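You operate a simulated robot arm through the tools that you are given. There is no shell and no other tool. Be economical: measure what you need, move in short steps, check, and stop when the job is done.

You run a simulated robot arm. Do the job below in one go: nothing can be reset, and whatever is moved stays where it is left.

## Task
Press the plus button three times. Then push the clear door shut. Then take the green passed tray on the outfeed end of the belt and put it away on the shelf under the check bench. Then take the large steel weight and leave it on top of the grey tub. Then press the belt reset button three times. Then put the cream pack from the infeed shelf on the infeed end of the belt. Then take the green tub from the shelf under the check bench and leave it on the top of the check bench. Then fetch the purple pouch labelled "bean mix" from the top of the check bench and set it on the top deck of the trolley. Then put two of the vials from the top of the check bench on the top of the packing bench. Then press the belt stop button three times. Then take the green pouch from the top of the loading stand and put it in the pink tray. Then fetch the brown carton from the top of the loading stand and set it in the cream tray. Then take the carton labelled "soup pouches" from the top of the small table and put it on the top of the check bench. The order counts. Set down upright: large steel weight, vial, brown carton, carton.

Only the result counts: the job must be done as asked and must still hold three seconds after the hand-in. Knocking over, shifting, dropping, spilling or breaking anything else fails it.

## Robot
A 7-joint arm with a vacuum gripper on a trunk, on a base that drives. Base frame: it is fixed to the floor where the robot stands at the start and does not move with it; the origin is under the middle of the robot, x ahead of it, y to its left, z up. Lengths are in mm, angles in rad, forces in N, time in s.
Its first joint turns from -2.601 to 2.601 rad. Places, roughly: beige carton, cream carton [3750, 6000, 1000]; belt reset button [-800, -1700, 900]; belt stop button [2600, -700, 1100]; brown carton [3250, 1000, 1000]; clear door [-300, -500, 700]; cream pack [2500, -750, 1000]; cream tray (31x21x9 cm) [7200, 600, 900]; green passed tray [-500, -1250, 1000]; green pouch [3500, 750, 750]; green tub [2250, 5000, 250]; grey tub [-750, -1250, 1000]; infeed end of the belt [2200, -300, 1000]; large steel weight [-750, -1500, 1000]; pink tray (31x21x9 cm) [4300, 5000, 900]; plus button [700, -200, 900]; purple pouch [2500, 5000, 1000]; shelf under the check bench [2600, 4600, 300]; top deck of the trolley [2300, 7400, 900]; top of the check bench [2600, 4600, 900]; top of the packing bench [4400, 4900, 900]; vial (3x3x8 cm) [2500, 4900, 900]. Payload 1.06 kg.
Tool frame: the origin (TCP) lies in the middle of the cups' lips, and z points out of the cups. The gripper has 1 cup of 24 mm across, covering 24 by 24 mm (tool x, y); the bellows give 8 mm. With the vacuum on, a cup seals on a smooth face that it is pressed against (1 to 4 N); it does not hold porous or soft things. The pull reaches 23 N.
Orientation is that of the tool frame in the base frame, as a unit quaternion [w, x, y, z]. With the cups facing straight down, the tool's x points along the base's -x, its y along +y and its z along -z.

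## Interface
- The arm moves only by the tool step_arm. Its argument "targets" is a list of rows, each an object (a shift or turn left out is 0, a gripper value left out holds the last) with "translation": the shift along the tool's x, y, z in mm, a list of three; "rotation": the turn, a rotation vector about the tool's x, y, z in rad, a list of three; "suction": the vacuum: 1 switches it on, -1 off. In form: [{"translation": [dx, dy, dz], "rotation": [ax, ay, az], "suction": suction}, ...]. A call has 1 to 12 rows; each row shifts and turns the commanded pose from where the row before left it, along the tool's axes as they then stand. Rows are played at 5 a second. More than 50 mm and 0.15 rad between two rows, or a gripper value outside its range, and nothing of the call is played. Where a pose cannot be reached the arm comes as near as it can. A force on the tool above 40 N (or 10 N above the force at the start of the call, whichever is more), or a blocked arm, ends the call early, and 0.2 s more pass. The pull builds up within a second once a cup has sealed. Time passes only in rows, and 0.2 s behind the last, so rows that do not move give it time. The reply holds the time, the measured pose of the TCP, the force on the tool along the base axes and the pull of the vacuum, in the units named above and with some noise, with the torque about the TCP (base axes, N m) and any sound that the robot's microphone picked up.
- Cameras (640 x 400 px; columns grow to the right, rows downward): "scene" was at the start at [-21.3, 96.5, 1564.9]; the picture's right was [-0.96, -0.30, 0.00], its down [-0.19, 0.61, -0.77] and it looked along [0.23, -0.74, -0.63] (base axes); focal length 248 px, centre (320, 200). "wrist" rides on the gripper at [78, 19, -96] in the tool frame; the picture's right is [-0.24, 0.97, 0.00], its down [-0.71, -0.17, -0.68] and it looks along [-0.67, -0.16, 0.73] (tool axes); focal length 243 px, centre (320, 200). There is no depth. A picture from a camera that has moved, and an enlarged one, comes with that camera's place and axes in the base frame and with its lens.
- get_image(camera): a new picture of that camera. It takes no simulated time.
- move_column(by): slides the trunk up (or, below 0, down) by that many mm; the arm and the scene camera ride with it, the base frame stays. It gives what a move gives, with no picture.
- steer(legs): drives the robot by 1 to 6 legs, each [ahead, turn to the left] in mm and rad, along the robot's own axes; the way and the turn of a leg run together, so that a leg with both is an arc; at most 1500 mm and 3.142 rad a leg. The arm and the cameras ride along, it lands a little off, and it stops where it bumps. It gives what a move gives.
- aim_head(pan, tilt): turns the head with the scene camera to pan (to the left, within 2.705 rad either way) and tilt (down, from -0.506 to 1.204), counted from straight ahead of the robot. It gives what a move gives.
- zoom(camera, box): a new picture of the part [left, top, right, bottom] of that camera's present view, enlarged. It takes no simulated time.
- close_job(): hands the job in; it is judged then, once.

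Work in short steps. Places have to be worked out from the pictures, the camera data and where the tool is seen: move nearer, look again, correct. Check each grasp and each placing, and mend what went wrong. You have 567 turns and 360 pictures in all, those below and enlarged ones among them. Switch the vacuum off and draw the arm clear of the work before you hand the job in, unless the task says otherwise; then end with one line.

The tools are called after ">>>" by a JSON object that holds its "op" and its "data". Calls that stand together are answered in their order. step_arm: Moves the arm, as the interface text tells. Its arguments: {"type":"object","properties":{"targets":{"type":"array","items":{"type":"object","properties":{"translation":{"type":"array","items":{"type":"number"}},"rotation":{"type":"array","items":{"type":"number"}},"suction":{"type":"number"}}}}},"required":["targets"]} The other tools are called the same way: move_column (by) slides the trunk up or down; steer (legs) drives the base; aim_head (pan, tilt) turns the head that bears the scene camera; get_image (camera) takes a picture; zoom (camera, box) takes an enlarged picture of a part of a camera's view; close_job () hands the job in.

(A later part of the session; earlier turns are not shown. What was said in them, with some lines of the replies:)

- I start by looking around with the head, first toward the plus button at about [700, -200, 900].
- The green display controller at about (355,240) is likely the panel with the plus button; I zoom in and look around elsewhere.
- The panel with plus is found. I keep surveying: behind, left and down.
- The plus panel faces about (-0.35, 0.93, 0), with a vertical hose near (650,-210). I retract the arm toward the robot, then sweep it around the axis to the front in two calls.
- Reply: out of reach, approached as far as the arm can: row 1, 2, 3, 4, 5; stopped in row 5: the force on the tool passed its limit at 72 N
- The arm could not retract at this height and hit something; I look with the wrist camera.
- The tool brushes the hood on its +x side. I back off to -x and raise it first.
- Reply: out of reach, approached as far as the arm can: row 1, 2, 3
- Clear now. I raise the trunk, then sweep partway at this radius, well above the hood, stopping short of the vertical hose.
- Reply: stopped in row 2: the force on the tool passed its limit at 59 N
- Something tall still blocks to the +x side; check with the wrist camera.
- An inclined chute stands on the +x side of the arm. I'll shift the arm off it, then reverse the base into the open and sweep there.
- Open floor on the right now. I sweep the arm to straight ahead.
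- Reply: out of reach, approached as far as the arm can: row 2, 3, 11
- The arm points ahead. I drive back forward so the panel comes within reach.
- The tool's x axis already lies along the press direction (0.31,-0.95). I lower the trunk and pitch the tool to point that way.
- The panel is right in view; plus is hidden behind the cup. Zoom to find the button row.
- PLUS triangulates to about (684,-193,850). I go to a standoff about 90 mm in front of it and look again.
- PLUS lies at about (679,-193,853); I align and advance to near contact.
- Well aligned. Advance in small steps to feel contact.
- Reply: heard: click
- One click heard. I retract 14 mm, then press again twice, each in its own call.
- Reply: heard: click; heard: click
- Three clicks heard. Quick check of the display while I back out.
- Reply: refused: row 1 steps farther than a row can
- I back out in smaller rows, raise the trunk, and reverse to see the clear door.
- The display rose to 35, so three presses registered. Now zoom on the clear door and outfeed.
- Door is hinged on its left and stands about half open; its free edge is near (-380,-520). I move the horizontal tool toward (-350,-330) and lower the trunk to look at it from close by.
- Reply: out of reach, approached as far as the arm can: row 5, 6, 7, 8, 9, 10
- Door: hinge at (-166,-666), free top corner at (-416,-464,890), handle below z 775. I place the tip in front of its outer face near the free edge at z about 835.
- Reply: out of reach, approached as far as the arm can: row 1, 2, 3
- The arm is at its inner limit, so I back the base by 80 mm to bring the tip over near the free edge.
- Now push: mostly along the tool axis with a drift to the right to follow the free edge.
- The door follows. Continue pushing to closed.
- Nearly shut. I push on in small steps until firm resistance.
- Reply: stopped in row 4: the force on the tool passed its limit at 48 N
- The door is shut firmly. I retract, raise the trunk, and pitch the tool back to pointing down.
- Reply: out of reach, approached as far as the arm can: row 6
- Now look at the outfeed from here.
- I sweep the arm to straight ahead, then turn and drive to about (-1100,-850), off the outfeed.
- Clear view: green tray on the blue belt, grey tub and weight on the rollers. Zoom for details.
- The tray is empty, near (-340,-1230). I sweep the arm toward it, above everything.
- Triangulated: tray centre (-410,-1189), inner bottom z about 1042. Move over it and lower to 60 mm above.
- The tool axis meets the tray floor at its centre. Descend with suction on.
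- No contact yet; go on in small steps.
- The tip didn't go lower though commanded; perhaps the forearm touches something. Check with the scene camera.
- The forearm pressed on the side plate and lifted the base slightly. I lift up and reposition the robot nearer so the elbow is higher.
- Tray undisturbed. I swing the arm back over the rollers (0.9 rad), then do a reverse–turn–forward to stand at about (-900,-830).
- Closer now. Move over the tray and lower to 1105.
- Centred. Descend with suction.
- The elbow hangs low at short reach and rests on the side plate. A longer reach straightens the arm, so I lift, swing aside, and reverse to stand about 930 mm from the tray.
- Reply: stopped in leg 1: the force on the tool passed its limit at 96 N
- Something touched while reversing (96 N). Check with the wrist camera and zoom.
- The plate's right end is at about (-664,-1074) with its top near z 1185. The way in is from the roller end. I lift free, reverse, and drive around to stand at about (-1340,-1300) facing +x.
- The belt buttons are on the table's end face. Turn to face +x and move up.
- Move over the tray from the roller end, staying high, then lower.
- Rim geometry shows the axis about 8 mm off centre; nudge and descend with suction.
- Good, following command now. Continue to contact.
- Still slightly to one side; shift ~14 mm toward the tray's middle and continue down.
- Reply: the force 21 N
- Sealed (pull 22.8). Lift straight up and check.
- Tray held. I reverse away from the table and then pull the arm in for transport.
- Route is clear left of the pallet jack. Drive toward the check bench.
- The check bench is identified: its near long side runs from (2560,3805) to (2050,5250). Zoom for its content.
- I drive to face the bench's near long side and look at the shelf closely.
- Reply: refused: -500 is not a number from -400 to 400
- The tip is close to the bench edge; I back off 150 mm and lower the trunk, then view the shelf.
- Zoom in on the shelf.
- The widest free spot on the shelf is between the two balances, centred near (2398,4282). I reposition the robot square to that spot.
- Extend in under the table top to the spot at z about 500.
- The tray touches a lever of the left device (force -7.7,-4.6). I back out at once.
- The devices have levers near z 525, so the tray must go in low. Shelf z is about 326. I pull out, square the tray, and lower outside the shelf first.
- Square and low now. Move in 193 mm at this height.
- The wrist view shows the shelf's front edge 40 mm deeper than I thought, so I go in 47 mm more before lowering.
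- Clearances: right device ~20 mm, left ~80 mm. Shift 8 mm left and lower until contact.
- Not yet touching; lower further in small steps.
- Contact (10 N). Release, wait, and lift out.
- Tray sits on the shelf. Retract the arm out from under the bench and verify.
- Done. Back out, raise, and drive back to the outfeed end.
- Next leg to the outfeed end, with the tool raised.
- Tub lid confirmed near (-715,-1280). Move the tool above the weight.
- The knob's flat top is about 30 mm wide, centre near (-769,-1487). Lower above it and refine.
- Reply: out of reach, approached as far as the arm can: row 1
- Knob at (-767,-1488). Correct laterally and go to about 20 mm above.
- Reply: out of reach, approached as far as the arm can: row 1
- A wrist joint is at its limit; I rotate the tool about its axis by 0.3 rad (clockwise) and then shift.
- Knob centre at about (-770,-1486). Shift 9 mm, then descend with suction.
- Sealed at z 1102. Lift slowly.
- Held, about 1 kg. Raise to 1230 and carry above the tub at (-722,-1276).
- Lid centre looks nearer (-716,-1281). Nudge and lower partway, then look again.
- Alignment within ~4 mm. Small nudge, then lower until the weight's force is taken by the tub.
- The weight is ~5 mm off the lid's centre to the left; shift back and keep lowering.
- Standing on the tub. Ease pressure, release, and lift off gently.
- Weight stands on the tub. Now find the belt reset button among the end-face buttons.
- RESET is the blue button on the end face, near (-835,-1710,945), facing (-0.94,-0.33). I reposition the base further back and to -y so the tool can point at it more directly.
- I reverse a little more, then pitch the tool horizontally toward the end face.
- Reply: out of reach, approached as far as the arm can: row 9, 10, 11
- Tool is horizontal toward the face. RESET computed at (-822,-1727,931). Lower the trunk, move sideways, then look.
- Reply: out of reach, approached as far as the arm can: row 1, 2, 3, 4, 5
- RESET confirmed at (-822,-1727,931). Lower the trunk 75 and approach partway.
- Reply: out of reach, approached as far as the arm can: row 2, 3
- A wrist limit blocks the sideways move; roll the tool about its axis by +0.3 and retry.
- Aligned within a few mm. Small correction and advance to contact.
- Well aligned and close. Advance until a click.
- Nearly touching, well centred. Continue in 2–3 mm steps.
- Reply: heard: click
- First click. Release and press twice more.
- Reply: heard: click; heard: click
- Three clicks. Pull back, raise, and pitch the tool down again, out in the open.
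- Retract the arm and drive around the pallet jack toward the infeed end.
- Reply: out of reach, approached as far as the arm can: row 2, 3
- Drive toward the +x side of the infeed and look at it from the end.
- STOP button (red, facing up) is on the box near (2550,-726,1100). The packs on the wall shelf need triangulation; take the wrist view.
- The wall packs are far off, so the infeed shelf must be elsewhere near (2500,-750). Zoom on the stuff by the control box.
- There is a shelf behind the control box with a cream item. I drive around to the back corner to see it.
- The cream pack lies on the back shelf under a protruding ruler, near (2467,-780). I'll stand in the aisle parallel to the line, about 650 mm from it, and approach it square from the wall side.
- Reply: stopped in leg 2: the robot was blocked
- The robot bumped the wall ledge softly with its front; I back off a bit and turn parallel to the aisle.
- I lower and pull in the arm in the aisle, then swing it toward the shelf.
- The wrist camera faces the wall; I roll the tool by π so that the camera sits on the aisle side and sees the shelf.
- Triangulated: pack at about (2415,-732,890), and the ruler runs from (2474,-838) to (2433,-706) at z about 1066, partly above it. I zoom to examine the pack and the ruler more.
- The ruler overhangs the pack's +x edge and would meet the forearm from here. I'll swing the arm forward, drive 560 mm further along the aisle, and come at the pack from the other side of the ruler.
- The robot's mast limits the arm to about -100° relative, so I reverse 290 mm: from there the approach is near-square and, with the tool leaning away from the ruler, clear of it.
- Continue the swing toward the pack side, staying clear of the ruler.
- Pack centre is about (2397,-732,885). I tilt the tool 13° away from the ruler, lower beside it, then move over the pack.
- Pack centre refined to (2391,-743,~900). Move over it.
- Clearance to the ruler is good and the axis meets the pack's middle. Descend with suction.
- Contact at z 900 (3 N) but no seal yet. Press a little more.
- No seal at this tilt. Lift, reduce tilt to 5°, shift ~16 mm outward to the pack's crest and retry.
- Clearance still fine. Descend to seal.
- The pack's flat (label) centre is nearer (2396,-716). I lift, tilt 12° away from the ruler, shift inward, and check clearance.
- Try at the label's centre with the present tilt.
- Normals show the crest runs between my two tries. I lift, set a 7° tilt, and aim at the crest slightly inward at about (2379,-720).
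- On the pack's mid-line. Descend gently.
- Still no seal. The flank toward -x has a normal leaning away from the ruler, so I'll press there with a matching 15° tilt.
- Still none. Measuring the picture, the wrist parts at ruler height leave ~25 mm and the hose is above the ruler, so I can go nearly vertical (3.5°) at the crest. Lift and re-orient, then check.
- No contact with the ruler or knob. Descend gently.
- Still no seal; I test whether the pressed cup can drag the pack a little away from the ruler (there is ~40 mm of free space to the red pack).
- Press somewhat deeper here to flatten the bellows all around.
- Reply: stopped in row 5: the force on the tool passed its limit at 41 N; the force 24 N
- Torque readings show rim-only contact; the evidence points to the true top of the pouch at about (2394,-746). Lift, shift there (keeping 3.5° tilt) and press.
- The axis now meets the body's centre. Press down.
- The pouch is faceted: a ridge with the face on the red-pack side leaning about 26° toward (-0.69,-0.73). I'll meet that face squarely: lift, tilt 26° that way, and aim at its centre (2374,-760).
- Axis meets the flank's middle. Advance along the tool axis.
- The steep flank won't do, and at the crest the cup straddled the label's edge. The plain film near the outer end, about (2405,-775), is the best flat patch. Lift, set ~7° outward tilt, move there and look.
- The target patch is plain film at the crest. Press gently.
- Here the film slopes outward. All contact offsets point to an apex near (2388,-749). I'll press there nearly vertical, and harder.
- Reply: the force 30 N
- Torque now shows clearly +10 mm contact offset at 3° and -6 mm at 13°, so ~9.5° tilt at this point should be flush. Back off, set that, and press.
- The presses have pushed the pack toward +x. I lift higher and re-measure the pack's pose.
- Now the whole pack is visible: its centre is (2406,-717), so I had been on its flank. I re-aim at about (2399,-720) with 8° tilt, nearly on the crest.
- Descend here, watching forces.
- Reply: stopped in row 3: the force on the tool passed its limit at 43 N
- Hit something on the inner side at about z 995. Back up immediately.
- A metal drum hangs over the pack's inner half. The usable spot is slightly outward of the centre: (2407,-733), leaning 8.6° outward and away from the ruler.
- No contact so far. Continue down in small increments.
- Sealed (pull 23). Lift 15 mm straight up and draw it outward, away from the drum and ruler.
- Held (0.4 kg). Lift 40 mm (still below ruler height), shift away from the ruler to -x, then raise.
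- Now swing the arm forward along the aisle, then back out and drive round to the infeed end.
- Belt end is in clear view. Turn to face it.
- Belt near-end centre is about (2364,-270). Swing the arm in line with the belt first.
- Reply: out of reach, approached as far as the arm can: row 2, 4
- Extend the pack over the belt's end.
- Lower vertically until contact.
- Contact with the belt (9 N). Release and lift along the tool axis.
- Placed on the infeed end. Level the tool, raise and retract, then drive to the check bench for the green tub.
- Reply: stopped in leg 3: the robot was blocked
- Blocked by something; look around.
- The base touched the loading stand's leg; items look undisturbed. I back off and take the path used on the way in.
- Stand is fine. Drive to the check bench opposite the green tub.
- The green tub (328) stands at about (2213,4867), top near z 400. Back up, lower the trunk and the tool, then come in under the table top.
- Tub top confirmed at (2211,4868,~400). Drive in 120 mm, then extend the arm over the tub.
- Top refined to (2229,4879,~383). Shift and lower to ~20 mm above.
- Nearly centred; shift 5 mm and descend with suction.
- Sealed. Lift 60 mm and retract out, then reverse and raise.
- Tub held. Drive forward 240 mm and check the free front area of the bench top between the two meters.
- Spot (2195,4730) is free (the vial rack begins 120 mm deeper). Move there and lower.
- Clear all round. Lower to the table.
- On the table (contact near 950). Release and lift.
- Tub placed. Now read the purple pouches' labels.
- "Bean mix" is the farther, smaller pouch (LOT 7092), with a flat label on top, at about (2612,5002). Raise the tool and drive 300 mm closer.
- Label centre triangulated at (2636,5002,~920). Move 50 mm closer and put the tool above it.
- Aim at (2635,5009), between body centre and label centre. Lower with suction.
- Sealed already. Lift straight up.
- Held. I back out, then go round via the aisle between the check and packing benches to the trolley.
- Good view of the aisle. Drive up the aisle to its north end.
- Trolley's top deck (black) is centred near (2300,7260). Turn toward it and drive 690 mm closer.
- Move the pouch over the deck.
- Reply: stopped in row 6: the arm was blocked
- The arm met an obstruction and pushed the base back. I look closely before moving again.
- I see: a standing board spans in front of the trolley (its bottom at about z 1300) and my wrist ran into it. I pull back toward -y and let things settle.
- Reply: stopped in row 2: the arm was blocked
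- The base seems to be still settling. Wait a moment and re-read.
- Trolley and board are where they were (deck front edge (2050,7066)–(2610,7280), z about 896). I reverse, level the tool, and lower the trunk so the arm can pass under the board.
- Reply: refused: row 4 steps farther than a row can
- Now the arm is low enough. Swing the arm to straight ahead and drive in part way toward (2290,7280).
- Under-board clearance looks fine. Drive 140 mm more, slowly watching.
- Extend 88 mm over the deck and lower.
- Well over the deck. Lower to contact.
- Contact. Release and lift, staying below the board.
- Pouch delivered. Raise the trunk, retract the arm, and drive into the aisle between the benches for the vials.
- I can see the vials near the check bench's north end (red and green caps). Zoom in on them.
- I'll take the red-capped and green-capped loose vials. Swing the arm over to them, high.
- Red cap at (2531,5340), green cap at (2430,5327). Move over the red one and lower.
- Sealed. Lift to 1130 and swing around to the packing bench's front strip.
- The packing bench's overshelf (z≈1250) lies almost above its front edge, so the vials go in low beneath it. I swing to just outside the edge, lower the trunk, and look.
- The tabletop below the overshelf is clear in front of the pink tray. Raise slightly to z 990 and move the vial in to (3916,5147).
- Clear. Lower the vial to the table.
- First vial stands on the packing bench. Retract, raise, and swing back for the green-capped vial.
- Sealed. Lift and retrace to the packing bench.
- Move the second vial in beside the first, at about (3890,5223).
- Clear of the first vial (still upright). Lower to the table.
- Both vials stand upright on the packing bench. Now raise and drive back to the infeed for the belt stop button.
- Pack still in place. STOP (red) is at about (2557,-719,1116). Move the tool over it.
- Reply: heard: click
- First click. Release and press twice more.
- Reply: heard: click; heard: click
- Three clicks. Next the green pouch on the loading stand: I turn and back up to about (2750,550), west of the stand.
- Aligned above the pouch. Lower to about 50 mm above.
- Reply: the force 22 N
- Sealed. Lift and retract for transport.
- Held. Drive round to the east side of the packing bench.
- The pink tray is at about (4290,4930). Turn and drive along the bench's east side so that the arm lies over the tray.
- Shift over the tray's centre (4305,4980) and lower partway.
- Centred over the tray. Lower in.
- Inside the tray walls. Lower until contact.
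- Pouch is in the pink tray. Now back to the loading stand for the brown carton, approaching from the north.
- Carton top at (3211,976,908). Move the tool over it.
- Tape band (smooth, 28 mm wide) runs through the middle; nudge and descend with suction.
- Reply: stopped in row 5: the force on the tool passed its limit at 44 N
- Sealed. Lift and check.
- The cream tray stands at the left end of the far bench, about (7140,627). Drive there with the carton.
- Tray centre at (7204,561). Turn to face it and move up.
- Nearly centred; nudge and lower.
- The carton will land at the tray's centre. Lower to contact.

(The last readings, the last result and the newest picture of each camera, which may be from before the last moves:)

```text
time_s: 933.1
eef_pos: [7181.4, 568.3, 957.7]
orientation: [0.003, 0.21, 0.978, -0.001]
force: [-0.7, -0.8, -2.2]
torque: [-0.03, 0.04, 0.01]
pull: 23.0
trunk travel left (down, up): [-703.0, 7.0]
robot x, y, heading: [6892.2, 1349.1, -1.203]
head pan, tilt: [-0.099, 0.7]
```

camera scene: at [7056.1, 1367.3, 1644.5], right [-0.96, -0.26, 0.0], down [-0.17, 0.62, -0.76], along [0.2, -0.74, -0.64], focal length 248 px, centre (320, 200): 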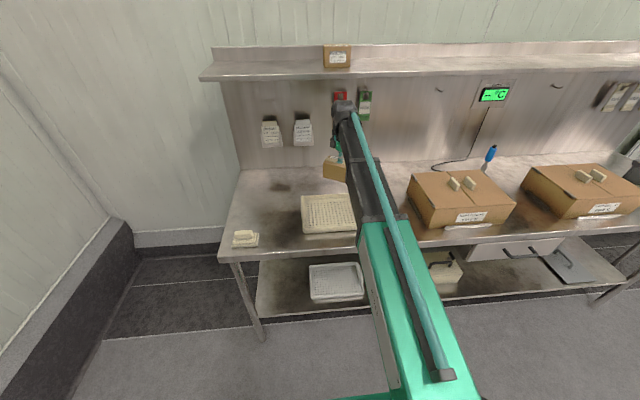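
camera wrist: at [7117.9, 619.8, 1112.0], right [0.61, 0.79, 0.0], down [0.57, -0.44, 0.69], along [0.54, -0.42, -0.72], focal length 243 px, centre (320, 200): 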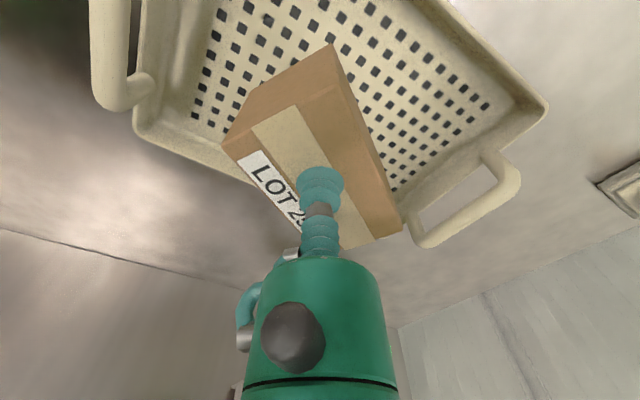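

>>> {"op": "step_arm", "data": {"targets": [{"translation": [0, 0, 4]}, {"translation": [0, 0, 3]}, {"translation": [0, 0, 3]}, {"translation": [0, 0, 3]}]}}

```text
time_s: 934.1
eef_pos: [7180.3, 568.8, 947.5]
orientation: [0.002, 0.209, 0.978, -0.003]
force: [1.1, -7.9, 21.6]
torque: [0.04, 0.04, -0.08]
pull: 23.0
trunk travel left (down, up): [-703.0, 7.0]
robot x, y, heading: [6893.1, 1347.2, -1.207]
head pan, tilt: [-0.099, 0.7]
```

Contact. Ease, release, lift, and check.

>>> {"op": "step_arm", "data": {"targets": [{"translation": [0, 0, -2]}, {"suction": -1}, {"translation": [0, 0, 0]}, {"translation": [0, 0, -1]}, {"translation": [0, 0, -3]}, {"translation": [0, 0, -15]}, {"translation": [0, 0, -40]}, {"translation": [0, 0, -45]}, {"translation": [0, 0, -45]}, {"translation": [0, 0, -45]}]}}

>>> {"op": "get_image", "data": {"camera": "wrist"}}

```text
time_s: 936.3
eef_pos: [7176.8, 569.5, 1141.2]
orientation: [0.003, 0.21, 0.978, -0.001]
force: [-0.3, -0.3, 0.5]
torque: [-0.01, -0.01, 0.04]
pull: 0.0
trunk travel left (down, up): [-703.0, 7.0]
robot x, y, heading: [6889.5, 1350.0, -1.201]
head pan, tilt: [-0.099, 0.7]
```

```text
82 pictures are left
camera wrist: at [7113.8, 618.9, 1235.8], right [0.61, 0.79, 0.0], down [0.57, -0.44, 0.69], along [0.54, -0.42, -0.73], focal length 243 px, centre (320, 200)
```

wrist: 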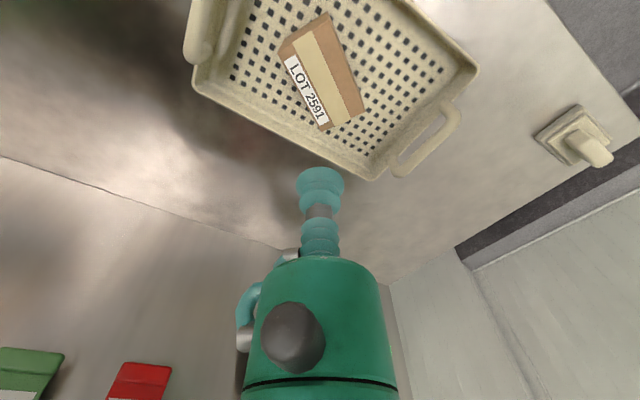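

Carton is in the cream tray, upright. Now the "soup pouches" carton: drive back to the aisle between the benches.

>>> {"op": "steer", "data": {"legs": [[-400, 0], [0, -2.496], [1500, 0], [1500, 0], [460, 0]]}}

```text
time_s: 961.2
eef_pos: [3212.1, 4160.1, 1140.1]
orientation: [0.0, 0.996, 0.093, -0.001]
force: [-0.6, -0.5, -1.0]
torque: [0.02, 0.0, 0.0]
pull: 0.1
trunk travel left (down, up): [-703.0, 7.0]
robot x, y, heading: [3893.2, 3687.5, 2.55]
head pan, tilt: [-0.099, 0.7]
```

>>> {"op": "steer", "data": {"legs": [[0, -0.674], [1500, 0], [780, 0]]}}

>>> {"op": "aim_head", "data": {"pan": -1.5, "tilt": 0.7}}

>>> {"op": "get_image", "data": {"camera": "scene"}}

```text
time_s: 974.2
eef_pos: [2988.6, 6651.6, 1139.3]
orientation: [-0.002, 0.969, -0.246, -0.002]
force: [-0.3, -0.1, 0.1]
torque: [0.0, -0.01, 0.0]
pull: 0.1
trunk travel left (down, up): [-703.0, 7.0]
robot x, y, heading: [3218.4, 5855.6, 1.864]
head pan, tilt: [-0.099, 0.7]
```

```text
time_s: 975.7
eef_pos: [2990.0, 6651.5, 1140.0]
orientation: [-0.001, 0.969, -0.246, -0.002]
force: [-0.1, 1.1, -0.1]
torque: [-0.03, 0.0, 0.0]
pull: 0.0
trunk travel left (down, up): [-703.0, 7.0]
robot x, y, heading: [3219.4, 5854.3, 1.862]
head pan, tilt: [-1.499, 0.7]
```

```text
81 pictures are left
camera scene: at [3145.9, 5791.7, 1644.5], right [0.36, -0.93, 0.0], down [-0.6, -0.23, -0.77], along [0.71, 0.27, -0.64], focal length 248 px, centre (320, 200)
```

scene: 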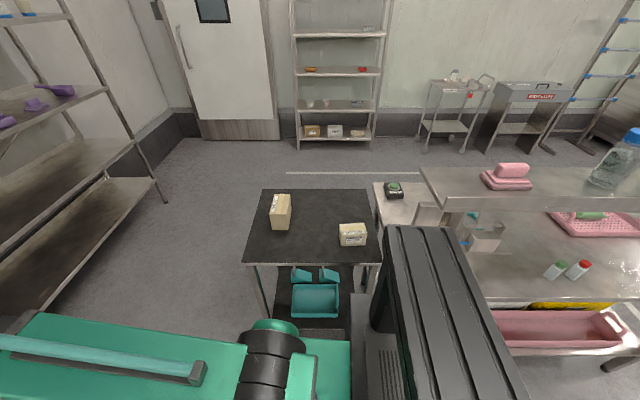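

>>> {"op": "zoom", "data": {"camera": "scene", "box": [250, 180, 390, 260]}}

```text
4.57 times, centred on (320, 220) of scene
camera zoom: at [3145.9, 5791.7, 1644.5], right [0.36, -0.93, 0.0], down [-0.6, -0.23, -0.77], along [0.71, 0.27, -0.64], focal length 1133 px, centre (320, 109)
```

zoom: 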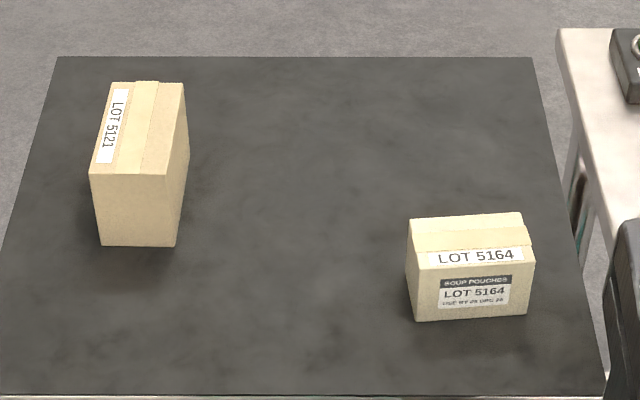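

The right-hand carton (LOT 5164) is "SOUP POUCHES", near (3842,5914). Turn a bit, retract, and swing the arm over it.

>>> {"op": "steer", "data": {"legs": [[0, -0.6]]}}

>>> {"op": "step_arm", "data": {"targets": [{"translation": [26.6, 27.1, -6]}, {"translation": [26.6, 27.1, -6]}, {"translation": [26.6, 27.1, -6]}, {"translation": [26.6, 27.1, -6]}, {"translation": [26.6, 27.1, -6]}, {"translation": [33.1, -30.4, 0], "rotation": [0, 0, 0.07]}, {"translation": [33.1, -30.4, 0], "rotation": [0, 0, 0.07]}, {"translation": [33.1, -30.4, 0], "rotation": [0, 0, 0.07]}, {"translation": [33.1, -30.4, 0], "rotation": [0, 0, 0.07]}, {"translation": [33.1, -30.4, 0], "rotation": [0, 0, 0.07]}, {"translation": [33.1, -30.4, 0], "rotation": [0, 0, 0.07]}, {"translation": [33.1, -30.4, 0], "rotation": [0, 0, 0.07]}]}}

>>> {"op": "step_arm", "data": {"targets": [{"translation": [33.1, -30.4, 0], "rotation": [0, 0, 0.07]}, {"translation": [33.1, -30.4, 0], "rotation": [0, 0, 0.07]}, {"translation": [33.1, -30.4, 0], "rotation": [0, 0, 0.07]}, {"translation": [33.1, -30.4, 0], "rotation": [0, 0, 0.07]}, {"translation": [33.1, -30.4, 0], "rotation": [0, 0, 0.07]}, {"translation": [33.1, -30.4, 0], "rotation": [0, 0, 0.07]}, {"translation": [33.1, -30.4, 0], "rotation": [0, 0, 0.07]}]}}

>>> {"op": "get_image", "data": {"camera": "wrist"}}

```text
time_s: 977.7
eef_pos: [3473.1, 6642.7, 1140.5]
orientation: [-0.003, 0.855, -0.518, -0.002]
force: [-0.5, -0.2, 0.1]
torque: [0.0, 0.02, 0.01]
pull: 0.2
trunk travel left (down, up): [-703.0, 7.0]
robot x, y, heading: [3218.8, 5853.9, 1.269]
head pan, tilt: [-1.499, 0.7]
```

```text
time_s: 980.3
eef_pos: [3678.3, 6298.3, 1168.3]
orientation: [0.001, -0.704, 0.711, 0.002]
force: [-0.6, -0.3, -0.5]
torque: [-0.02, 0.03, 0.02]
pull: 0.1
trunk travel left (down, up): [-703.0, 7.0]
robot x, y, heading: [3214.5, 5852.0, 1.281]
head pan, tilt: [-1.499, 0.7]
```

```text
time_s: 981.9
eef_pos: [3836.0, 6027.3, 1164.8]
orientation: [0.002, -0.511, 0.86, 0.003]
force: [0.0, 0.7, 0.5]
torque: [0.0, 0.01, -0.01]
pull: 0.0
trunk travel left (down, up): [-703.0, 7.0]
robot x, y, heading: [3215.2, 5852.5, 1.271]
head pan, tilt: [-1.499, 0.7]
```

```text
79 pictures are left
camera wrist: at [3782.1, 5966.7, 1260.2], right [-0.74, 0.67, 0.0], down [0.49, 0.54, 0.69], along [0.46, 0.51, -0.73], focal length 243 px, centre (320, 200)
```

wrist: 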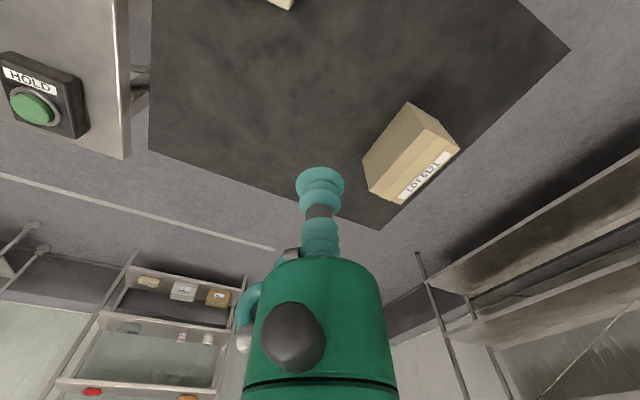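

>>> {"op": "step_arm", "data": {"targets": [{"translation": [32.5, -19.2, 0]}, {"translation": [32.5, -19.2, 0]}, {"translation": [32.5, -19.2, 0]}]}}

>>> {"op": "get_image", "data": {"camera": "wrist"}}

```text
time_s: 982.7
eef_pos: [3838.0, 5914.7, 1165.9]
orientation: [0.002, -0.511, 0.859, 0.002]
force: [-0.2, -0.3, 0.2]
torque: [0.02, 0.03, -0.02]
pull: 0.0
trunk travel left (down, up): [-703.0, 7.0]
robot x, y, heading: [3215.4, 5851.5, 1.269]
head pan, tilt: [-1.499, 0.7]
```

```text
78 pictures are left
camera wrist: at [3785.1, 5854.1, 1260.7], right [-0.74, 0.67, 0.0], down [0.49, 0.54, 0.69], along [0.46, 0.51, -0.73], focal length 243 px, centre (320, 200)
```

wrist: 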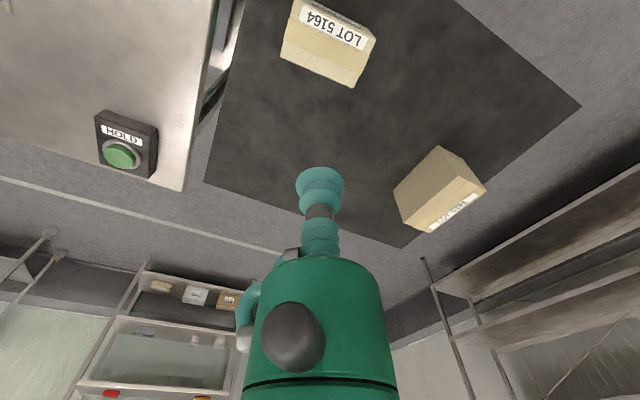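

>>> {"op": "step_arm", "data": {"targets": [{"translation": [12.9, 11.2, 0]}, {"translation": [0, 0, 45]}, {"translation": [0, 0, 45]}, {"translation": [0, 0, 45]}, {"translation": [0, 0, 45]}]}}

>>> {"op": "zoom", "data": {"camera": "wrist", "box": [220, 20, 440, 220]}}

```text
time_s: 983.9
eef_pos: [3822.0, 5911.0, 984.5]
orientation: [0.002, -0.512, 0.859, 0.003]
force: [0.1, -0.3, 0.2]
torque: [-0.02, 0.02, 0.0]
pull: 0.1
trunk travel left (down, up): [-703.0, 7.0]
robot x, y, heading: [3217.1, 5856.3, 1.273]
head pan, tilt: [-1.499, 0.7]
```

```text
2.00 times, centred on (330, 120) of wrist
camera zoom: at [3769.6, 5850.7, 1079.8], right [-0.74, 0.67, 0.0], down [0.49, 0.54, 0.69], along [0.46, 0.51, -0.73], focal length 485 px, centre (300, 360)
```

zoom: 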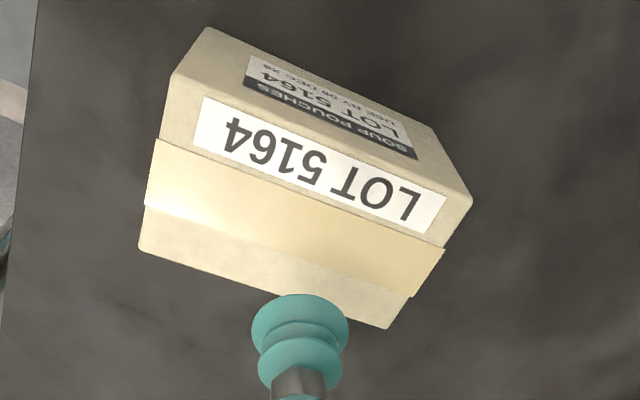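

Tape band centre at (3822,5907). Nudge and descend with suction.

>>> {"op": "step_arm", "data": {"targets": [{"translation": [3.5, -1.9, 20]}, {"translation": [0, 0, 12], "suction": 1}, {"translation": [0, 0, 6]}, {"translation": [0, 0, 4]}, {"translation": [0, 0, 3]}, {"translation": [0, 0, 3]}]}}

```text
time_s: 985.3
eef_pos: [3822.1, 5907.5, 938.1]
orientation: [0.003, -0.511, 0.86, 0.001]
force: [-0.2, 0.3, 0.6]
torque: [-0.01, 0.0, 0.0]
pull: 0.0
trunk travel left (down, up): [-703.0, 7.0]
robot x, y, heading: [3214.4, 5857.7, 1.276]
head pan, tilt: [-1.499, 0.7]
```

>>> {"op": "step_arm", "data": {"targets": [{"translation": [0, 0, 3]}, {"translation": [0, 0, 3]}, {"translation": [0, 0, 3]}, {"translation": [0, 0, 0]}]}}

```text
time_s: 986.3
eef_pos: [3824.0, 5904.9, 928.8]
orientation: [0.002, -0.511, 0.86, 0.002]
force: [5.0, -0.3, 14.4]
torque: [-0.07, 0.0, 0.02]
pull: 23.1
trunk travel left (down, up): [-703.0, 7.0]
robot x, y, heading: [3215.0, 5855.8, 1.271]
head pan, tilt: [-1.499, 0.7]
```

Sealed. Lift and swing back to straight ahead.

>>> {"op": "step_arm", "data": {"targets": [{"translation": [0, 0, -8]}, {"translation": [0, 0, -20]}, {"translation": [0, 0, -45]}, {"translation": [0, 0, -45]}, {"translation": [0, 0, -45]}, {"translation": [0, 0, -45]}, {"translation": [0, 0, -28]}]}}

>>> {"op": "get_image", "data": {"camera": "wrist"}}

>>> {"op": "step_arm", "data": {"targets": [{"translation": [-30.9, 32.6, 0], "rotation": [0, 0, -0.07]}, {"translation": [-30.9, 32.6, 0], "rotation": [0, 0, -0.07]}, {"translation": [-30.9, 32.6, 0], "rotation": [0, 0, -0.07]}, {"translation": [-30.9, 32.6, 0], "rotation": [0, 0, -0.07]}, {"translation": [-30.9, 32.6, 0], "rotation": [0, 0, -0.07]}, {"translation": [-30.9, 32.6, 0], "rotation": [0, 0, -0.07]}, {"translation": [-30.9, 32.6, 0], "rotation": [0, 0, -0.07]}, {"translation": [-30.9, 32.6, 0], "rotation": [0, 0, -0.07]}, {"translation": [-30.9, 32.6, 0], "rotation": [0, 0, -0.07]}, {"translation": [-30.9, 32.6, 0], "rotation": [0, 0, -0.07]}, {"translation": [-30.9, 32.6, 0], "rotation": [0, 0, -0.07]}, {"translation": [-30.9, 32.6, 0], "rotation": [0, 0, -0.07]}]}}

```text
time_s: 987.9
eef_pos: [3823.0, 5901.6, 1165.9]
orientation: [0.001, -0.511, 0.86, 0.003]
force: [1.3, 0.4, -2.1]
torque: [0.05, -0.01, -0.03]
pull: 22.6
trunk travel left (down, up): [-703.0, 7.0]
robot x, y, heading: [3214.8, 5855.3, 1.27]
head pan, tilt: [-1.499, 0.7]
```

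```text
76 pictures are left
camera wrist: at [3769.3, 5841.5, 1262.0], right [-0.74, 0.67, 0.0], down [0.49, 0.54, 0.69], along [0.46, 0.51, -0.73], focal length 243 px, centre (320, 200)
```

wrist: 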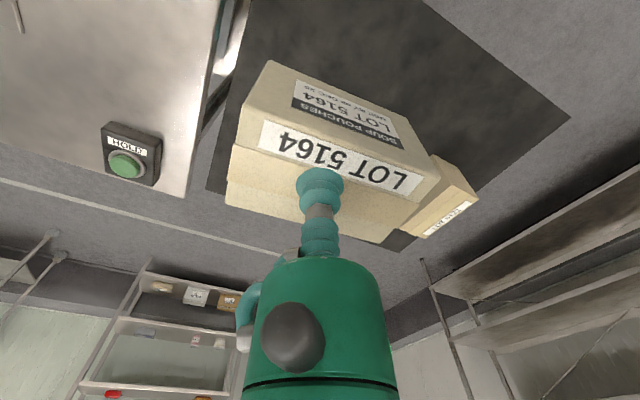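

```text
time_s: 990.5
eef_pos: [3485.4, 6304.0, 1167.9]
orientation: [-0.002, 0.818, -0.576, -0.002]
force: [-0.1, 0.0, -2.5]
torque: [-0.01, 0.02, 0.02]
pull: 23.1
trunk travel left (down, up): [-703.0, 7.0]
robot x, y, heading: [3217.7, 5850.3, 1.27]
head pan, tilt: [-1.499, 0.7]
```

Held. Back up along the aisle and turn toward the check bench.

>>> {"op": "steer", "data": {"legs": [[-340, 0], [0, 1.33]]}}

>>> {"op": "aim_head", "data": {"pan": 1.0, "tilt": 0.7}}

>>> {"op": "get_image", "data": {"camera": "scene"}}

```text
time_s: 996.1
eef_pos: [2739.2, 5898.7, 1168.4]
orientation: [-0.001, 0.998, 0.056, -0.002]
force: [-0.8, 0.5, -2.2]
torque: [0.01, -0.01, 0.0]
pull: 23.3
trunk travel left (down, up): [-703.0, 7.0]
robot x, y, heading: [3115.0, 5535.1, 2.615]
head pan, tilt: [-1.499, 0.7]
```

```text
time_s: 998.3
eef_pos: [2738.2, 5897.1, 1167.7]
orientation: [-0.001, 0.998, 0.056, -0.003]
force: [-1.1, -1.1, -2.7]
torque: [0.04, -0.02, 0.03]
pull: 22.5
trunk travel left (down, up): [-703.0, 7.0]
robot x, y, heading: [3112.8, 5529.9, 2.609]
head pan, tilt: [1.0, 0.7]
```

```text
75 pictures are left
camera scene: at [2993.1, 5323.7, 1644.5], right [-0.45, 0.89, 0.0], down [0.57, 0.29, -0.76], along [-0.68, -0.35, -0.64], focal length 248 px, centre (320, 200)
```

scene: 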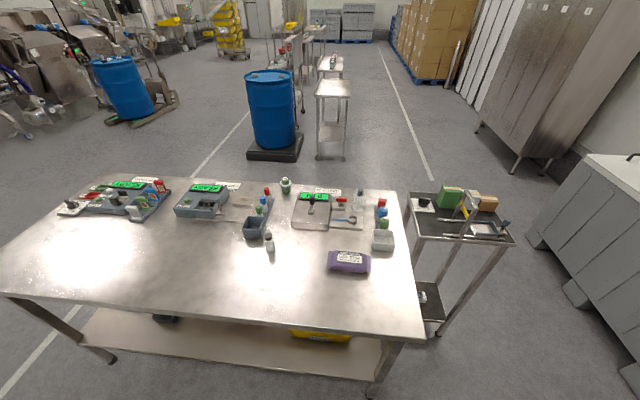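

Swing the arm over the check bench.

>>> {"op": "step_arm", "data": {"targets": [{"translation": [-35.3, 31.5, 0], "rotation": [0, 0, -0.09]}, {"translation": [-35.3, 31.5, 0], "rotation": [0, 0, -0.09]}, {"translation": [-35.3, 31.5, 0], "rotation": [0, 0, -0.09]}, {"translation": [-35.3, 31.5, 0], "rotation": [0, 0, -0.09]}, {"translation": [-35.3, 31.5, 0], "rotation": [0, 0, -0.09]}, {"translation": [-35.3, 31.5, 0], "rotation": [0, 0, -0.09]}, {"translation": [-35.3, 31.5, 0], "rotation": [0, 0, -0.09]}, {"translation": [-35.3, 31.5, 0], "rotation": [0, 0, -0.09]}, {"translation": [-35.3, 31.5, 0], "rotation": [0, 0, -0.09]}, {"translation": [-35.3, 31.5, 0], "rotation": [0, 0, -0.09]}, {"translation": [-35.3, 31.5, 0], "rotation": [0, 0, -0.09]}, {"translation": [-35.3, 31.5, 0], "rotation": [0, 0, -0.09]}]}}

>>> {"op": "step_arm", "data": {"targets": [{"translation": [-35.3, 31.5, 0], "rotation": [0, 0, -0.09]}, {"translation": [-35.3, 31.5, 0], "rotation": [0, 0, -0.09]}, {"translation": [-35.3, 31.5, 0], "rotation": [0, 0, -0.09]}, {"translation": [-35.3, 31.5, 0], "rotation": [0, 0, -0.09]}, {"translation": [-35.3, 31.5, 0], "rotation": [0, 0, -0.09]}]}}

>>> {"op": "get_image", "data": {"camera": "wrist"}}

```text
time_s: 1000.9
eef_pos: [2612.5, 5370.8, 1168.3]
orientation: [-0.002, 0.827, 0.562, -0.001]
force: [0.0, -0.5, -2.7]
torque: [0.04, 0.01, -0.03]
pull: 23.1
trunk travel left (down, up): [-703.0, 7.0]
robot x, y, heading: [3114.1, 5536.3, 2.614]
head pan, tilt: [1.0, 0.7]
```

```text
time_s: 1002.1
eef_pos: [2731.0, 5168.5, 1167.9]
orientation: [-0.002, 0.681, 0.733, -0.001]
force: [0.1, -0.3, -2.6]
torque: [0.04, 0.0, 0.05]
pull: 22.6
trunk travel left (down, up): [-703.0, 7.0]
robot x, y, heading: [3113.1, 5534.5, 2.609]
head pan, tilt: [1.0, 0.7]
```

```text
74 pictures are left
camera wrist: at [2745.3, 5247.1, 1263.0], right [0.99, -0.16, -0.01], down [-0.12, -0.72, 0.68], along [-0.12, -0.67, -0.73], focal length 243 px, centre (320, 200)
```

wrist: 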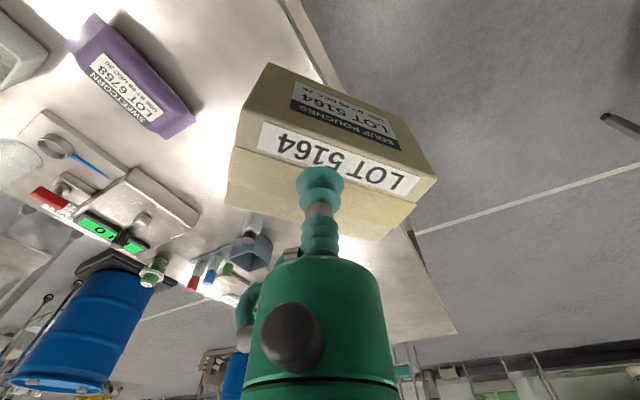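

>>> {"op": "step_arm", "data": {"targets": [{"translation": [-29.5, -30.5, 0]}, {"translation": [-29.5, -30.5, 0]}, {"translation": [-29.5, -30.5, 0]}, {"translation": [-29.5, -30.5, 0]}, {"translation": [-29.5, -30.5, 0]}, {"translation": [0, 0, 45]}, {"translation": [0, 0, 45]}, {"translation": [0, 0, 45]}]}}

>>> {"op": "get_image", "data": {"camera": "scene"}}

>>> {"op": "get_image", "data": {"camera": "wrist"}}

```text
time_s: 1003.9
eef_pos: [2590.3, 5012.9, 1030.5]
orientation: [-0.002, 0.682, 0.731, -0.001]
force: [-0.6, 0.5, -1.9]
torque: [0.01, -0.01, 0.01]
pull: 23.3
trunk travel left (down, up): [-703.0, 7.0]
robot x, y, heading: [3116.2, 5528.0, 2.612]
head pan, tilt: [1.0, 0.7]
```

```text
73 pictures are left
camera scene: at [2992.9, 5323.2, 1644.4], right [-0.45, 0.89, 0.0], down [0.57, 0.29, -0.76], along [-0.68, -0.35, -0.64], focal length 248 px, centre (320, 200)
```

scene: 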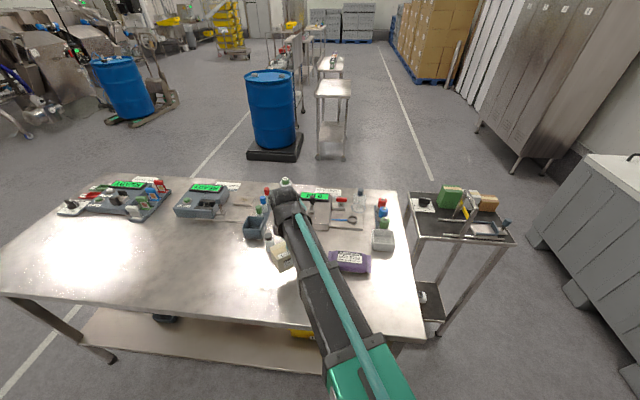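

```text
72 pictures are left
camera wrist: at [2604.7, 5091.3, 1126.4], right [0.99, -0.16, -0.01], down [-0.12, -0.72, 0.68], along [-0.12, -0.67, -0.73], focal length 243 px, centre (320, 200)
```

wrist: 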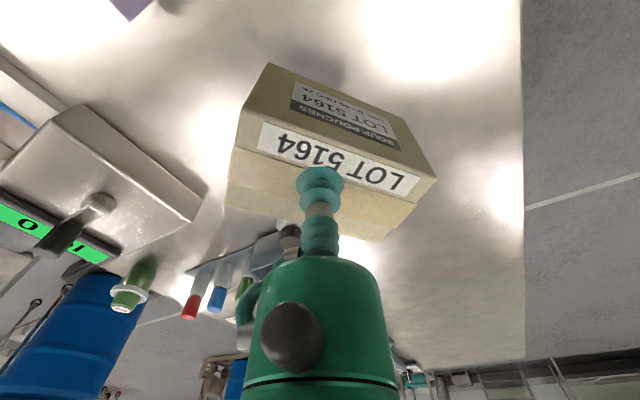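

Spot is clear. Lower to the bench.

>>> {"op": "step_arm", "data": {"targets": [{"translation": [0, 0, 40]}, {"translation": [0, 0, 35]}, {"translation": [0, 0, 10]}, {"translation": [0, 0, 5]}, {"translation": [0, 0, 4]}]}}

```text
time_s: 1005.1
eef_pos: [2590.1, 5011.5, 940.3]
orientation: [-0.002, 0.681, 0.733, -0.004]
force: [-6.0, -10.9, 36.4]
torque: [0.16, -0.16, -0.05]
pull: 22.9
trunk travel left (down, up): [-703.0, 7.0]
robot x, y, heading: [3113.7, 5533.0, 2.613]
head pan, tilt: [1.0, 0.7]
```

Firm contact; ease up, release, and lift.

>>> {"op": "step_arm", "data": {"targets": [{"translation": [0, 0, -3]}, {"suction": -1}, {"translation": [0, 0, 0]}, {"translation": [0, 0, -1]}, {"translation": [0, 0, -3]}, {"translation": [0, 0, -15]}, {"translation": [0, 0, -40]}, {"translation": [0, 0, -45]}, {"translation": [0, 0, -45]}, {"translation": [0, 0, -45]}]}}

>>> {"op": "get_image", "data": {"camera": "wrist"}}

>>> {"op": "step_arm", "data": {"targets": [{"translation": [29.5, 30.5, 0]}, {"translation": [29.5, 30.5, 0]}, {"translation": [29.5, 30.5, 0]}, {"translation": [29.5, 30.5, 0]}, {"translation": [29.5, 30.5, 0]}]}}

>>> {"op": "get_image", "data": {"camera": "scene"}}

```text
time_s: 1007.3
eef_pos: [2591.7, 5010.3, 1137.8]
orientation: [-0.002, 0.681, 0.732, -0.002]
force: [-0.6, 0.2, -0.7]
torque: [0.01, 0.01, 0.02]
pull: 0.0
trunk travel left (down, up): [-703.0, 7.0]
robot x, y, heading: [3115.0, 5532.2, 2.614]
head pan, tilt: [1.0, 0.7]
```

```text
71 pictures are left
camera wrist: at [2606.1, 5089.2, 1233.2], right [0.99, -0.16, -0.01], down [-0.12, -0.72, 0.68], along [-0.12, -0.67, -0.73], focal length 243 px, centre (320, 200)
```

wrist: 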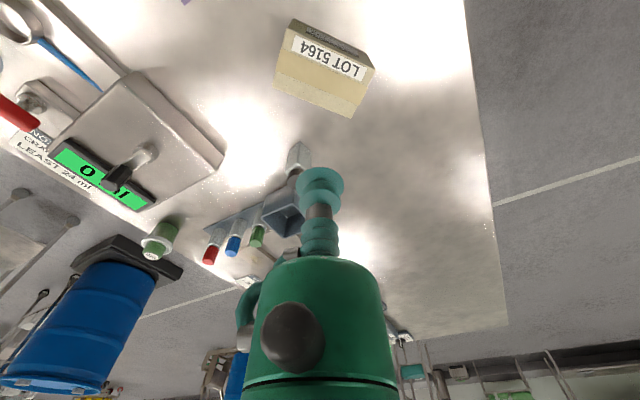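

```text
time_s: 1008.5
eef_pos: [2731.3, 5171.1, 1135.8]
orientation: [-0.003, 0.682, 0.731, -0.001]
force: [-0.5, -0.3, 0.1]
torque: [0.02, -0.02, -0.02]
pull: 0.2
trunk travel left (down, up): [-703.0, 7.0]
robot x, y, heading: [3116.4, 5536.2, 2.612]
head pan, tilt: [1.0, 0.7]
```

```text
70 pictures are left
camera scene: at [2993.6, 5323.9, 1644.6], right [-0.45, 0.89, 0.0], down [0.57, 0.29, -0.77], along [-0.68, -0.35, -0.64], focal length 248 px, centre (320, 200)
```

scene: 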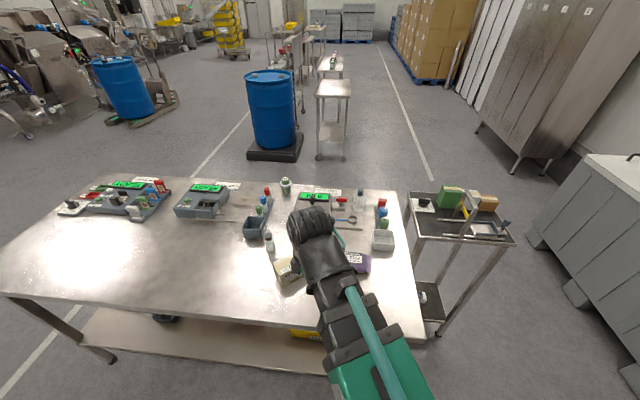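

The carton stands on the check bench. Draw the arm fully clear of the bench, then hand in.

>>> {"op": "step_arm", "data": {"targets": [{"translation": [10, 40, -10]}, {"translation": [10, 40, -10]}, {"translation": [10, 30, -10]}]}}

>>> {"op": "close_job", "data": {}}

```text
time_s: 1009.3
eef_pos: [2818.1, 5174.9, 1176.8]
orientation: [-0.002, 0.682, 0.732, 0.0]
force: [-0.6, 1.0, -0.6]
torque: [0.01, 0.0, 0.0]
pull: 0.1
out of reach, approached as far as the arm can: row 2, 3
trunk travel left (down, up): [-703.0, 7.0]
robot x, y, heading: [3118.4, 5536.7, 2.613]
head pan, tilt: [1.0, 0.7]
```

```text
The job is handed in.
```

I did all thirteen steps in the order given and handed the job in, but along the way the base bumped the loading stand and the wall ledge, the tray brushed a press lever on the shelf, and the arm pushed into the board by the trolley. Nothing looked moved or knocked over afterwards.
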